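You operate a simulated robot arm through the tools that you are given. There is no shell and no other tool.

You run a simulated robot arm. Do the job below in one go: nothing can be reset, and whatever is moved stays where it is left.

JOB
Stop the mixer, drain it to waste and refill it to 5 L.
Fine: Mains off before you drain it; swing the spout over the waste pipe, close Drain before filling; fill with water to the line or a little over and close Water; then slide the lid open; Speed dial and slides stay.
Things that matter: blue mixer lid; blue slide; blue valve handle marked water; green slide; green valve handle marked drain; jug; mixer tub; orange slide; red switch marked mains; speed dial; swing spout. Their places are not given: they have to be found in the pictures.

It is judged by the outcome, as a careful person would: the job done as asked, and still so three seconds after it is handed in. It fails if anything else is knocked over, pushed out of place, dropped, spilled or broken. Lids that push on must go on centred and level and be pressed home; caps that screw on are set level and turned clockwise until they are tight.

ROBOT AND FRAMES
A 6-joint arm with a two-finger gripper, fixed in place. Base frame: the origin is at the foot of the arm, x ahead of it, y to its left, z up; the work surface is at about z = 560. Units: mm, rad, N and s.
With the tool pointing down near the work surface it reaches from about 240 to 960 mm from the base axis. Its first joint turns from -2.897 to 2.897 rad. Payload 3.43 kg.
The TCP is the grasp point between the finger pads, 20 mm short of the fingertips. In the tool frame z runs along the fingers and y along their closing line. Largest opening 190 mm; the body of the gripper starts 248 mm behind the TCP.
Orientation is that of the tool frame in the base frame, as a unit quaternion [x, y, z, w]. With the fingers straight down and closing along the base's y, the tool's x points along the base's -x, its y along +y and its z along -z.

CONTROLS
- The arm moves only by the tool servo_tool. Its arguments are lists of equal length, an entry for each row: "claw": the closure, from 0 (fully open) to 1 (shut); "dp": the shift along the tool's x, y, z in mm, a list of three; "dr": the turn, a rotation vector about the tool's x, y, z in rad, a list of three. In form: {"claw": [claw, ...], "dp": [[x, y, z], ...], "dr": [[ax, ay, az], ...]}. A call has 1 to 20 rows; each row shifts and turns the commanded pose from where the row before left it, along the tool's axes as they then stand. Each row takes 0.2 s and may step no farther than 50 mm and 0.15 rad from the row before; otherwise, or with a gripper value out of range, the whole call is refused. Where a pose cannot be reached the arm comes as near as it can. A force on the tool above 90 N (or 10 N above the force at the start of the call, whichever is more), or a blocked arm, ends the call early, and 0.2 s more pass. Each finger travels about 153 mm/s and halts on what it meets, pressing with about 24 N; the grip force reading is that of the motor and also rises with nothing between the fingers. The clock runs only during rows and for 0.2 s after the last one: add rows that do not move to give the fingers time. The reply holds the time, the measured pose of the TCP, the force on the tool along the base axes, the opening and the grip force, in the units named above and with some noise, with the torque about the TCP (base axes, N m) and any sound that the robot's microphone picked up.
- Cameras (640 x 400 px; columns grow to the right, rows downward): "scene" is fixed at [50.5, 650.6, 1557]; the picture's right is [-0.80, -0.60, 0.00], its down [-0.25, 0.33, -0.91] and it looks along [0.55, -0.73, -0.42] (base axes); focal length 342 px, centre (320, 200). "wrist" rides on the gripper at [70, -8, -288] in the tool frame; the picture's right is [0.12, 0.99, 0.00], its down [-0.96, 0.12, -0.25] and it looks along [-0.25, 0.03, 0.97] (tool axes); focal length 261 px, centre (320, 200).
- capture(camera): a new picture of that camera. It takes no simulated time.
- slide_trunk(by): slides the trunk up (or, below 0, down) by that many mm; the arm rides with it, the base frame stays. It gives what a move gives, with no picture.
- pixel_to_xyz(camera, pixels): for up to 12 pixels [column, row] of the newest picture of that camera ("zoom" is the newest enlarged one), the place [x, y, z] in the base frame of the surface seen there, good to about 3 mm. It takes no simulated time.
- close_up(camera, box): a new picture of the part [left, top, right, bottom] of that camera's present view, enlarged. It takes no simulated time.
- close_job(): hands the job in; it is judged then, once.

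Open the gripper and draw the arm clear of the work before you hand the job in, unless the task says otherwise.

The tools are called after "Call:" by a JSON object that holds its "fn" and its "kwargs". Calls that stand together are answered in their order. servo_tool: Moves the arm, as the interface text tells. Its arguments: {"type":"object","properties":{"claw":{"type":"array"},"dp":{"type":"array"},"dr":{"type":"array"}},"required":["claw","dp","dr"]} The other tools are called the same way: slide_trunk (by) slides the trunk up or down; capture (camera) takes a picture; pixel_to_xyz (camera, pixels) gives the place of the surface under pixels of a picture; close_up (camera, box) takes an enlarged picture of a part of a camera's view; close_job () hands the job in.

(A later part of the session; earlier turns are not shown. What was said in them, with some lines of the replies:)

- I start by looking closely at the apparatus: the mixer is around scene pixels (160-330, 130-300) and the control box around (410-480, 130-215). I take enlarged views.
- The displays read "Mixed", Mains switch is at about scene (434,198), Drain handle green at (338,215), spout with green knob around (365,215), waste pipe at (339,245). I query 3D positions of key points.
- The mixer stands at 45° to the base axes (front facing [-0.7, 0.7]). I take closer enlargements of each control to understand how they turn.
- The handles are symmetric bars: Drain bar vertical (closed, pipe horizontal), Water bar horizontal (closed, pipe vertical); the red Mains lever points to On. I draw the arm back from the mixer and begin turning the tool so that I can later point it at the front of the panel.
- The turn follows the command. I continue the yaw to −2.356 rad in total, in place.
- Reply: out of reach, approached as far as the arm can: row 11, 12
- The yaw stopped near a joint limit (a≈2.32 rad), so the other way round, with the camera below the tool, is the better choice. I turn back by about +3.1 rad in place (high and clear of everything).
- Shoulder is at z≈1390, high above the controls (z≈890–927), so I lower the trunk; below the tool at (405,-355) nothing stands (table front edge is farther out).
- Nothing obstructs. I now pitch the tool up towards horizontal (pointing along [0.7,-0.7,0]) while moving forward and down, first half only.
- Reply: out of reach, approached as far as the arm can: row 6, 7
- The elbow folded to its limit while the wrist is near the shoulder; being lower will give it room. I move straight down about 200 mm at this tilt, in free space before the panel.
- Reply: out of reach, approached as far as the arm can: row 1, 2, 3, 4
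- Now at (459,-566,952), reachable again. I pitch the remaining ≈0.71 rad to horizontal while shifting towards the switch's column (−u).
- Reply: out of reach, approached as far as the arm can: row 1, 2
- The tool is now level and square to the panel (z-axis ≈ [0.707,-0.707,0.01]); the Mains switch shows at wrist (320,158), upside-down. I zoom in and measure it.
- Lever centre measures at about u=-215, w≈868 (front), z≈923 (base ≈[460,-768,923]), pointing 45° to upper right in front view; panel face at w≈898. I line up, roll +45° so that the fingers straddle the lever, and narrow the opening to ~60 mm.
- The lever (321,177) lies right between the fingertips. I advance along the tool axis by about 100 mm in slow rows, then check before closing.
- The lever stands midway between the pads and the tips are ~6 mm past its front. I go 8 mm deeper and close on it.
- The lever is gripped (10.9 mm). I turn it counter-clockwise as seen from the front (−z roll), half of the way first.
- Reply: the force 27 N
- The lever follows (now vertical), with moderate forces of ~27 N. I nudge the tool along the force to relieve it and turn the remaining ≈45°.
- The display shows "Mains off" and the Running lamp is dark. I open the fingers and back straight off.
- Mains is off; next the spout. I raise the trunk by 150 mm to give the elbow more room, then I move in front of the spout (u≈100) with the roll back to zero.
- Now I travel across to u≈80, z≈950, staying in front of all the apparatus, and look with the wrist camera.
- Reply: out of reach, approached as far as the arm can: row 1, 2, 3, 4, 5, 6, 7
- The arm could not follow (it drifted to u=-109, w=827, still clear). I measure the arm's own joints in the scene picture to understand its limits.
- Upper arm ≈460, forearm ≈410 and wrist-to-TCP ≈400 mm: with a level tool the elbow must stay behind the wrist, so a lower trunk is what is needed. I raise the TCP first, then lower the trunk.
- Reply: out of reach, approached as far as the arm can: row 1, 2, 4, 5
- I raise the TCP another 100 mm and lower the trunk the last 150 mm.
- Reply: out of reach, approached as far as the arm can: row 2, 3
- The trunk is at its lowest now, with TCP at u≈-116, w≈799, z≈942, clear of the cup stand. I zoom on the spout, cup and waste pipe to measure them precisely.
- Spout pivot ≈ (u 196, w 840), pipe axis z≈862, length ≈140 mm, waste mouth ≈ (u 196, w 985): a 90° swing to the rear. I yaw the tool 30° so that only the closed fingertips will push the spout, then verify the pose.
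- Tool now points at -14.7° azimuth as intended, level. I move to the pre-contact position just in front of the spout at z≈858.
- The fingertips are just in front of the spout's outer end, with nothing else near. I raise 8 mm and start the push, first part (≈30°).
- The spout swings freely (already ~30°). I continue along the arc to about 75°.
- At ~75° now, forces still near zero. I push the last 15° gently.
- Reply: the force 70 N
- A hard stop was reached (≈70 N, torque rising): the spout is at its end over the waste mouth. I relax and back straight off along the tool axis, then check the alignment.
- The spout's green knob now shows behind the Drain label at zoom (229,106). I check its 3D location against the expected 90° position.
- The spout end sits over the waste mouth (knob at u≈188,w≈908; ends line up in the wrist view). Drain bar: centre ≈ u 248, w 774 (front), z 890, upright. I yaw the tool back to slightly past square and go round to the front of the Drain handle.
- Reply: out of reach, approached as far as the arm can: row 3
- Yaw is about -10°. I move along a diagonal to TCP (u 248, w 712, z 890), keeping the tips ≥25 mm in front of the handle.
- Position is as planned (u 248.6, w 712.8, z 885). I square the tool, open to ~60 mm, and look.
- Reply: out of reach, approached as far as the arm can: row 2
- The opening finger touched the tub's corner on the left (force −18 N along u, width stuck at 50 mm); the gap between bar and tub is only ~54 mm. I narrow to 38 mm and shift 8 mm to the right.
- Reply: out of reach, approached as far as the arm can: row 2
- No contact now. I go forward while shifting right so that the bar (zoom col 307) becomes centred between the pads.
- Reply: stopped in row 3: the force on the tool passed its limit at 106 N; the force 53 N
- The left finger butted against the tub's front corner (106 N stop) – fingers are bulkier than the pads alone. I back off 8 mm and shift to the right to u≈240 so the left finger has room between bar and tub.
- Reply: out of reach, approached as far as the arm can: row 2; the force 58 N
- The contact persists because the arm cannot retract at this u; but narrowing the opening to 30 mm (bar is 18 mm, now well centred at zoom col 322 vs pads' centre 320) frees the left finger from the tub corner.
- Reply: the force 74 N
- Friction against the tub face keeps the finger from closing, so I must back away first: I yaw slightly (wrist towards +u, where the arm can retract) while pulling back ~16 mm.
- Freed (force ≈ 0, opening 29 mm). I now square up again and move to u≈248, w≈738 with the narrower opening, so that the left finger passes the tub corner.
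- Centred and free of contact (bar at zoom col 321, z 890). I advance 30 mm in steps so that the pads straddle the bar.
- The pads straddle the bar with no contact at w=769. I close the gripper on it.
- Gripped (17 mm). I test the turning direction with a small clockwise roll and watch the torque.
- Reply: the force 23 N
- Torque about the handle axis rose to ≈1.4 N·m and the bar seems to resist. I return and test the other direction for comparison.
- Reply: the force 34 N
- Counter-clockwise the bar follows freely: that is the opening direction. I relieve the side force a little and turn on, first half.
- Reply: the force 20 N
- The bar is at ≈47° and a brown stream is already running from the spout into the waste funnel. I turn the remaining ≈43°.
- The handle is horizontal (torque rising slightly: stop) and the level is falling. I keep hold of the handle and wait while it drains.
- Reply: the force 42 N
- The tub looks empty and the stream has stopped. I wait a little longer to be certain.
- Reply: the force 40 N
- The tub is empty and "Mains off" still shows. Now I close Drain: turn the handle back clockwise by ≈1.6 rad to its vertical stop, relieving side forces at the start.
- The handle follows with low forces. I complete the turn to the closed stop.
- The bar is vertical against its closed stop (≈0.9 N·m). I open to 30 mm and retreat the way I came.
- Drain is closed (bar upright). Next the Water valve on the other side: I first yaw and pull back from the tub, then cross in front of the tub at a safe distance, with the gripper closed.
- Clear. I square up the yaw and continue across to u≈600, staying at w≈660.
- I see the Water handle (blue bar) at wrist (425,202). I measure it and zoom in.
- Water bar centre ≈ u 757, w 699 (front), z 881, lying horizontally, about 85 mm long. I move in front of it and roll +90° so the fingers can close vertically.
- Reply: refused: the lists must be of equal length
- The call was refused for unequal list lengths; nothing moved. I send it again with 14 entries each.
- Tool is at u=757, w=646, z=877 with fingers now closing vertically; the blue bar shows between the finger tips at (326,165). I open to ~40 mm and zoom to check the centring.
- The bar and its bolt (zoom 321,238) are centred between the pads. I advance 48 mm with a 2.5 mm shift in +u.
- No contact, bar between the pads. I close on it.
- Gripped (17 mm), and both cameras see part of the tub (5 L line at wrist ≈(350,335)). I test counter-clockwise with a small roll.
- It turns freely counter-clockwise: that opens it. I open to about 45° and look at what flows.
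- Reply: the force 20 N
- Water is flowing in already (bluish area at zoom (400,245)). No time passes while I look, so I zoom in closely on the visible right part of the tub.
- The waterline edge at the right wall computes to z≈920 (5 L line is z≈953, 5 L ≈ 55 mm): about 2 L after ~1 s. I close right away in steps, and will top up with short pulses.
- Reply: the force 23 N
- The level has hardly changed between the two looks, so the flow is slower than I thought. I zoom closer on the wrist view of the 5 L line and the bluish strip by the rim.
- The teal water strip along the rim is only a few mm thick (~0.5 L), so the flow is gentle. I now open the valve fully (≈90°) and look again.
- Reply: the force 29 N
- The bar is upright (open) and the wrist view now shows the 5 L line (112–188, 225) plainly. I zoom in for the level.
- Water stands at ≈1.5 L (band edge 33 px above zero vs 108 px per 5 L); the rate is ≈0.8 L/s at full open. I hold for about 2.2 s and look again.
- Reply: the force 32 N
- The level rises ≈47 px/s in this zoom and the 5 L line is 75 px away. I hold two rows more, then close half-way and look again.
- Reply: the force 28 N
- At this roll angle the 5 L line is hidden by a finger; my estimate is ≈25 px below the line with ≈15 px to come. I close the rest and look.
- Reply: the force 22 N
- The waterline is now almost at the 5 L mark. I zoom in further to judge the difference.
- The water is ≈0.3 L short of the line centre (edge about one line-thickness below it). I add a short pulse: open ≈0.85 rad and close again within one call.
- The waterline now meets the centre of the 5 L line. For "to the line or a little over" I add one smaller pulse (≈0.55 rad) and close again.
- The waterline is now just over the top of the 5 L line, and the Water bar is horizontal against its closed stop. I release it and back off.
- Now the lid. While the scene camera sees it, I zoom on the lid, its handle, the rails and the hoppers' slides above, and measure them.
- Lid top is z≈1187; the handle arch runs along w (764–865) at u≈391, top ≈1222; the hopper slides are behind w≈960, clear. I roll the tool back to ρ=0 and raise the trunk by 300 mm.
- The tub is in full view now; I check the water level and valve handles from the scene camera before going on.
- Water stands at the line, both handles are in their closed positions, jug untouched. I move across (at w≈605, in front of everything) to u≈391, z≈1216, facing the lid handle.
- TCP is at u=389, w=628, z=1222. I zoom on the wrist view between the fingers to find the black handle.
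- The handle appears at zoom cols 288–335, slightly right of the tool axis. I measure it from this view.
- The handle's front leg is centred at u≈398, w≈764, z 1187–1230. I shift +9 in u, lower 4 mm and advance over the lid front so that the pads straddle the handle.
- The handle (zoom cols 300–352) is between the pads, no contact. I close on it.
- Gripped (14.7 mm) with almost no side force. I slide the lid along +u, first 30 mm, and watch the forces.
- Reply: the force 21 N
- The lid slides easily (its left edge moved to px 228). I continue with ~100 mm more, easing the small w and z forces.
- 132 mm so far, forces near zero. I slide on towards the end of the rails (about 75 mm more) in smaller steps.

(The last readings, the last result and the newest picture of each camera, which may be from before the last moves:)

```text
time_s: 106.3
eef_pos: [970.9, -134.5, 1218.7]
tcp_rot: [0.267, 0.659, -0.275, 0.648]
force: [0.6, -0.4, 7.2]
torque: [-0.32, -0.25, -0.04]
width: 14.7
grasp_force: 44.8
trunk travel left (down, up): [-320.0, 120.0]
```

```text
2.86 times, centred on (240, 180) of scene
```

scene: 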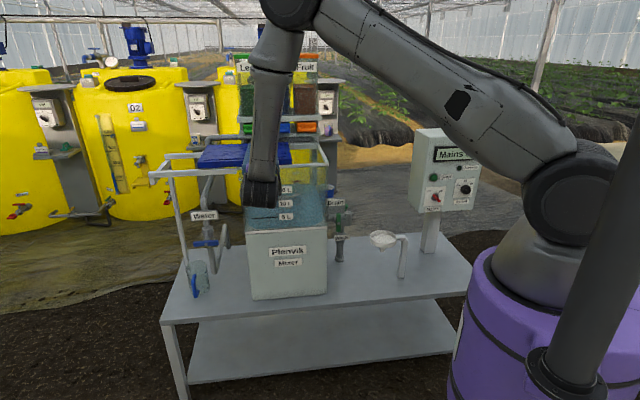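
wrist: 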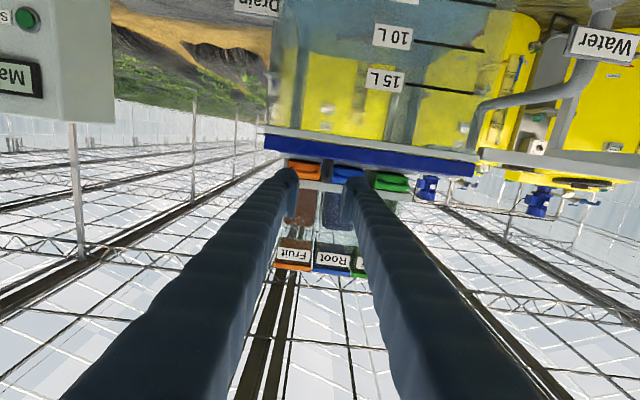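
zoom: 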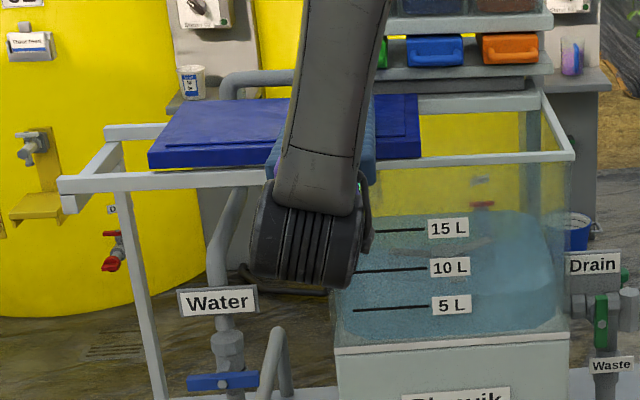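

The lid still covers about a third of the tub and the rails' end bar is ≈95 mm away. I slide on.

Call:
{"fn": "servo_tool", "kwargs": {"claw": [1, 1, 1, 1, 1, 1], "dp": [[-0.2, 12, 0], [-0.2, 12, 0], [-0.2, 12, 0], [-0.2, 12, 0], [-0.2, 12, 0], [-0.2, 10, 0]], "dr": [[0, 0, 0], [0, 0, 0], [0, 0, 0], [0, 0, 0], [0, 0, 0], [0, 0, 0]]}}

Call:
{"fn": "close_up", "kwargs": {"camera": "scene", "box": [140, 110, 340, 250]}}

```text
time_s: 107.7
eef_pos: [1020.4, -85.2, 1219.8]
tcp_rot: [0.267, 0.659, -0.275, 0.648]
force: [8.1, -7.1, 13.7]
torque: [-0.25, -0.23, -0.03]
width: 14.6
grasp_force: 45.0
trunk travel left (down, up): [-320.0, 120.0]
```

```text
2.86 times, centred on (240, 180) of scene
```

zoom: 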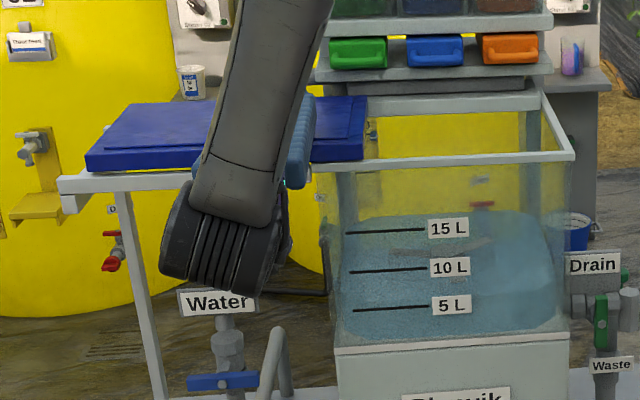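

261 mm moved; the lid's left edge is ≈30 mm from the rail end and it still overlaps the tub by a little. I continue in small steps, watching for the stop.

Call:
{"fn": "servo_tool", "kwargs": {"claw": [1, 1, 1, 1, 1], "dp": [[-1, 5, 0.3], [-0.2, 5, 0], [-0.2, 5, 0], [-0.2, 5, 0], [0, 0, 0]], "dr": [[0, 0, 0], [0, 0, 0], [0, 0, 0], [0, 0, 0], [0, 0, 0]]}}

Call:
{"fn": "close_up", "kwargs": {"camera": "scene", "box": [140, 110, 340, 250]}}

Call:
{"fn": "pixel_to_xyz", "kwargs": {"camera": "zoom", "pixels": [[66, 186], [75, 160], [80, 160], [350, 150], [330, 165], [100, 145]]}}

```text
time_s: 108.9
eef_pos: [1026.1, -78.1, 1219.0]
tcp_rot: [0.271, 0.658, -0.277, 0.645]
force: [-50.8, -30.6, -4.0]
torque: [-0.36, -0.63, -0.44]
width: 14.6
grasp_force: 45.8
trunk travel left (down, up): [-320.0, 120.0]
```

```text
2.86 times, centred on (240, 180) of scene
```

zoom: 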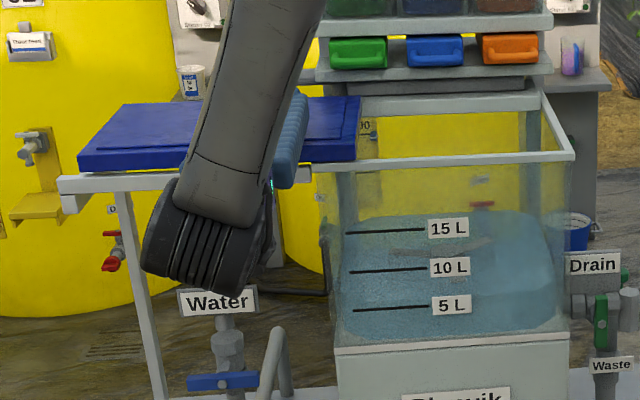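

```text
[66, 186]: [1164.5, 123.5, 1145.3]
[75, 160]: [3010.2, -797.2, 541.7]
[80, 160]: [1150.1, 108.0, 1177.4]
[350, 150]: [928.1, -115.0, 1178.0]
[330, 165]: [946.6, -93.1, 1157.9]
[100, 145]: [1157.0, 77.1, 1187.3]
```

The end stop is reached (57 N against, travel 270 mm; lid's right edge now at u≈575). I relieve the push, open the fingers and back straight out.

Call:
{"fn": "servo_tool", "kwargs": {"claw": [1, 0.92, 0.85, 0.78, 0.74, 0.74, 0.74, 0.74, 0.74, 0.74], "dp": [[0, -10, 0], [0, 0, 0], [0, 0, 0], [0, 0, 0], [0, 0, 0], [0, 0, -20], [0, 0, -35], [0, 0, -40], [0, 0, -45], [0, 0, -45]], "dr": [[0, 0, 0], [0, 0, 0], [0, 0, 0], [0, 0, 0], [0, 0, 0], [0, 0, 0], [0, 0, 0], [0, 0, 0], [0, 0, 0], [0, 0, 0]]}}

Call:
{"fn": "capture", "kwargs": {"camera": "scene"}}

Call:
{"fn": "capture", "kwargs": {"camera": "wrist"}}

```text
time_s: 111.1
eef_pos: [896.9, 55.6, 1221.7]
tcp_rot: [0.266, 0.659, -0.274, 0.648]
force: [-0.6, -0.2, 0.1]
torque: [-0.01, 0.01, 0.01]
width: 49.3
grasp_force: 0.0
trunk travel left (down, up): [-320.0, 120.0]
```

```text
taken
```

scene: 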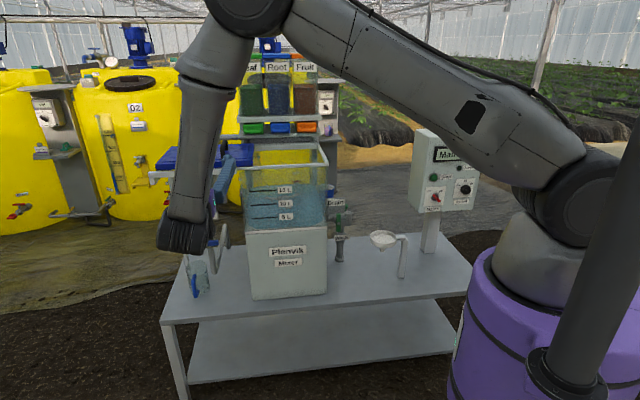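

```text
taken
```

wrist: 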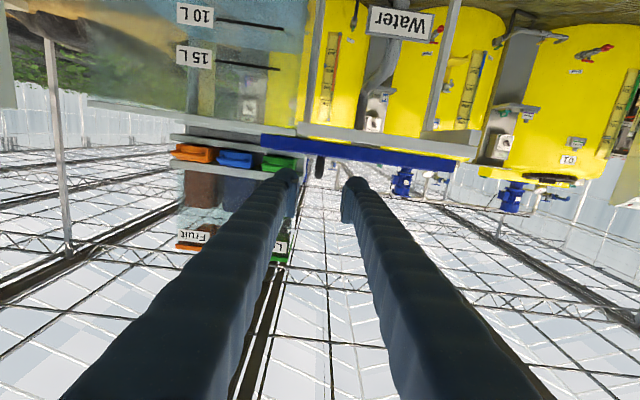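

The gripper is clear of the lid. I open it fully and draw the arm further back and aside, then check the whole scene.

Call:
{"fn": "servo_tool", "kwargs": {"claw": [0.6, 0.4, 0.2, 0, 0, 0], "dp": [[-20, -40, -5], [-20, -40, -5], [-20, -40, -5], [-20, -40, -5], [-20, -40, 0], [-20, -40, 0]], "dr": [[0, 0, 0], [0, 0, 0], [0, 0, 0], [0, 0, 0], [0, 0, 0], [0, 0, 0]]}}

Call:
{"fn": "capture", "kwargs": {"camera": "scene"}}

Call:
{"fn": "close_up", "kwargs": {"camera": "scene", "box": [140, 110, 340, 310]}}

Call:
{"fn": "close_up", "kwargs": {"camera": "scene", "box": [310, 120, 490, 290]}}

```text
time_s: 112.5
eef_pos: [713.9, -103.6, 1350.1]
tcp_rot: [0.267, 0.659, -0.275, 0.647]
force: [-0.9, 0.5, -0.3]
torque: [0.03, 0.02, 0.04]
width: 190.0
grasp_force: 0.1
trunk travel left (down, up): [-320.0, 120.0]
```

```text
taken
```

scene: 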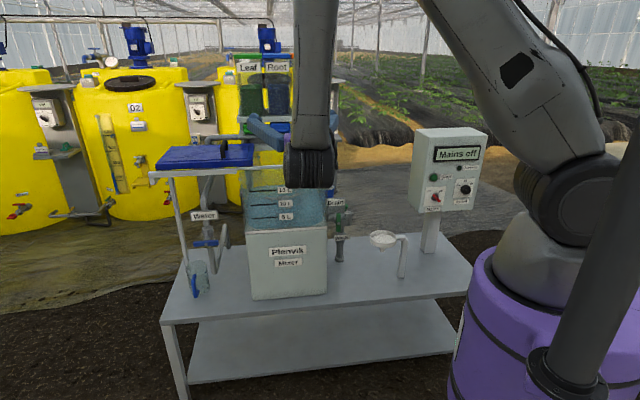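

```text
2.00 times, centred on (240, 210) of scene
```

zoom: 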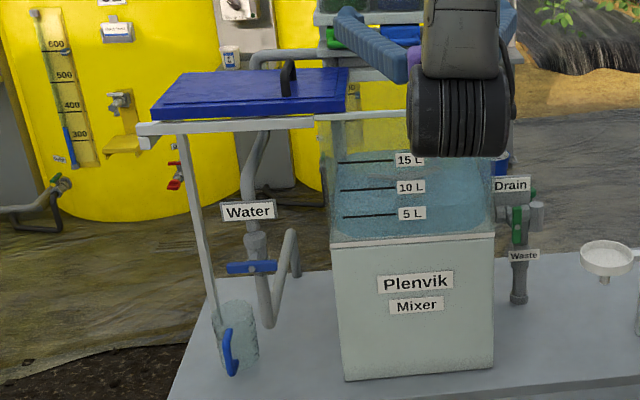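

```text
2.35 times, centred on (400, 205) of scene
```

zoom: 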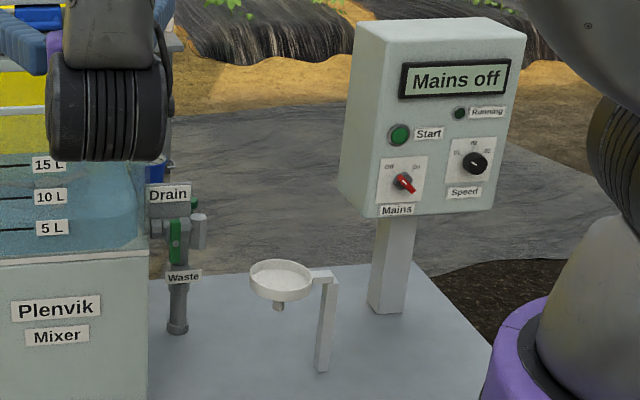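

Everything looks as wanted. I make a last check of the two handles' angles and the level in enlarged views.

Call:
{"fn": "close_up", "kwargs": {"camera": "scene", "box": [185, 205, 235, 255]}}

Call:
{"fn": "close_up", "kwargs": {"camera": "scene", "box": [320, 190, 370, 240]}}

Call:
{"fn": "close_up", "kwargs": {"camera": "scene", "box": [230, 150, 340, 250]}}

Call:
{"fn": "capture", "kwargs": {"camera": "wrist"}}

```text
8.00 times, centred on (210, 230) of scene
```

zoom: 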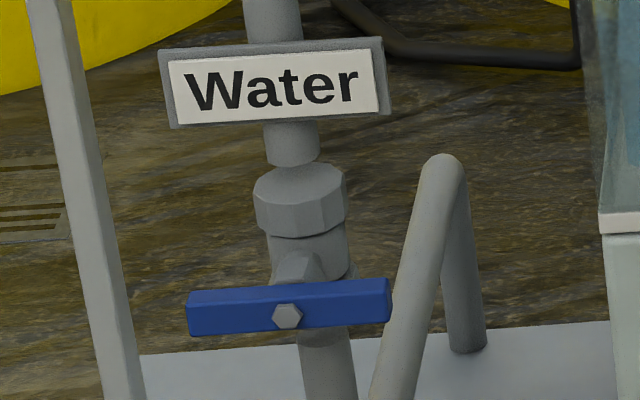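

```text
8.00 times, centred on (345, 215) of scene
```

zoom: 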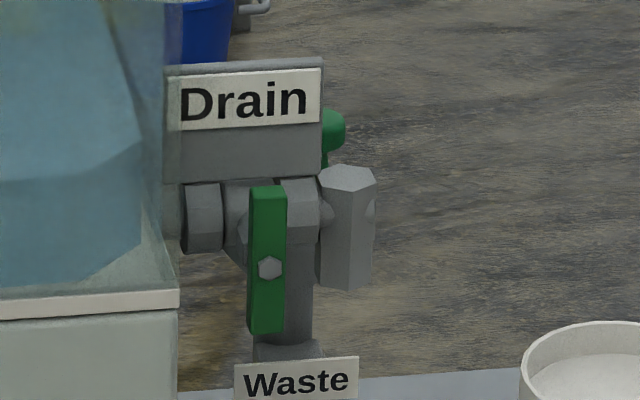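

```text
4.00 times, centred on (285, 200) of scene
```

zoom: 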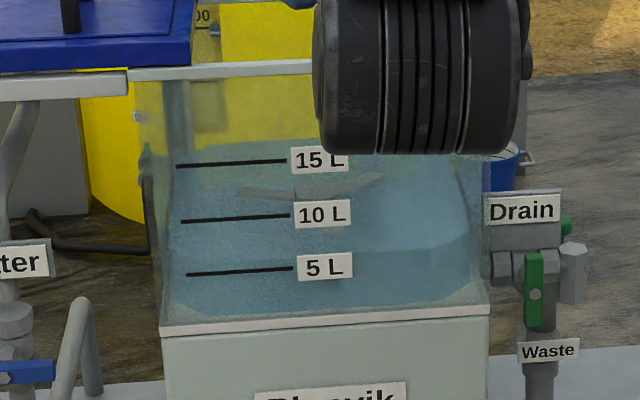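

```text
taken
```

wrist: 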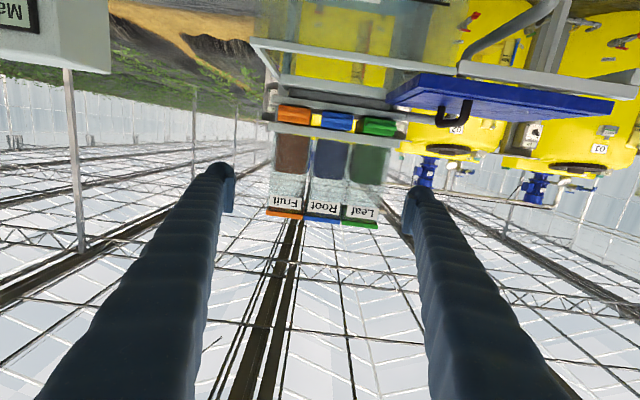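

With the lid open the water surface is clearer. I ask for the surface height at several points on the water and beside the 5 L line.

Call:
{"fn": "close_up", "kwargs": {"camera": "scene", "box": [230, 170, 340, 240]}}

Call:
{"fn": "pixel_to_xyz", "kwargs": {"camera": "zoom", "pixels": [[400, 180], [440, 220], [420, 260], [250, 230], [250, 280], [250, 269], [200, 330], [440, 290], [330, 265], [160, 280], [430, 160]]}}

```text
5.71 times, centred on (285, 205) of scene
```

zoom: 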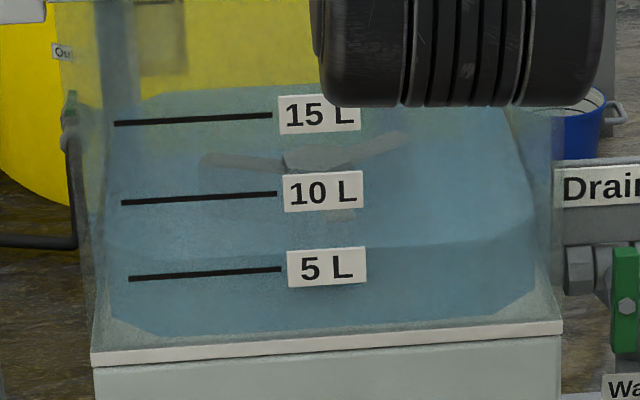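

```text
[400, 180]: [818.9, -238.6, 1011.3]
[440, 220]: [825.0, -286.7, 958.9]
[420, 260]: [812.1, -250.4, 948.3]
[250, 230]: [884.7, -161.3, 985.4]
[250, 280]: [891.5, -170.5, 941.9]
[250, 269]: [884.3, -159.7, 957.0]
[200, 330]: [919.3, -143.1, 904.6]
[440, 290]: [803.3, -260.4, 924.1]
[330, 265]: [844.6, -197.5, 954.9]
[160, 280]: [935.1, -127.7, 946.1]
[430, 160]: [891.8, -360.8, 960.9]
```

The water surface reads z≈959–961 against the line at ≈955–957, i.e. at or just over 5 L and steady. Mains is off, Drain and Water are closed, the spout is over the waste pipe, the lid is fully open, and the gripper is open and clear. I hand the job in.

Call:
{"fn": "close_job", "kwargs": {}}

```text
The job is handed in.
```

The mixer is stopped, drained to waste and refilled to just over the 5 L line. I handed the job in with the gripper open and clear of the work.

- **Mains:** switched off before draining; the display reads "Mains off" and the Running lamp is dark.
- **Spout:** swung to its end stop, where the drained liquid ran into the waste funnel.
- **Drain:** opened until the tub was empty, then closed against its stop.
- **Water:** filled in short pulses and closed against its stop. The surface reads z ≈ 960 mm against about 956 mm for the line, which is roughly 5.3 L. The level did not change over the last 20 s or so.
- **Lid:** slid open 270 mm to its end stop. Its edge still overlaps the tub by about 20 mm there.
- **Not touched:** the Speed dial, the three slides and the jug.

While lining up on the Drain handle, a finger pressed against the tub's front corner and the arm stopped itself at 106 N. I saw no mark on the tub or any shift in its position afterwards.
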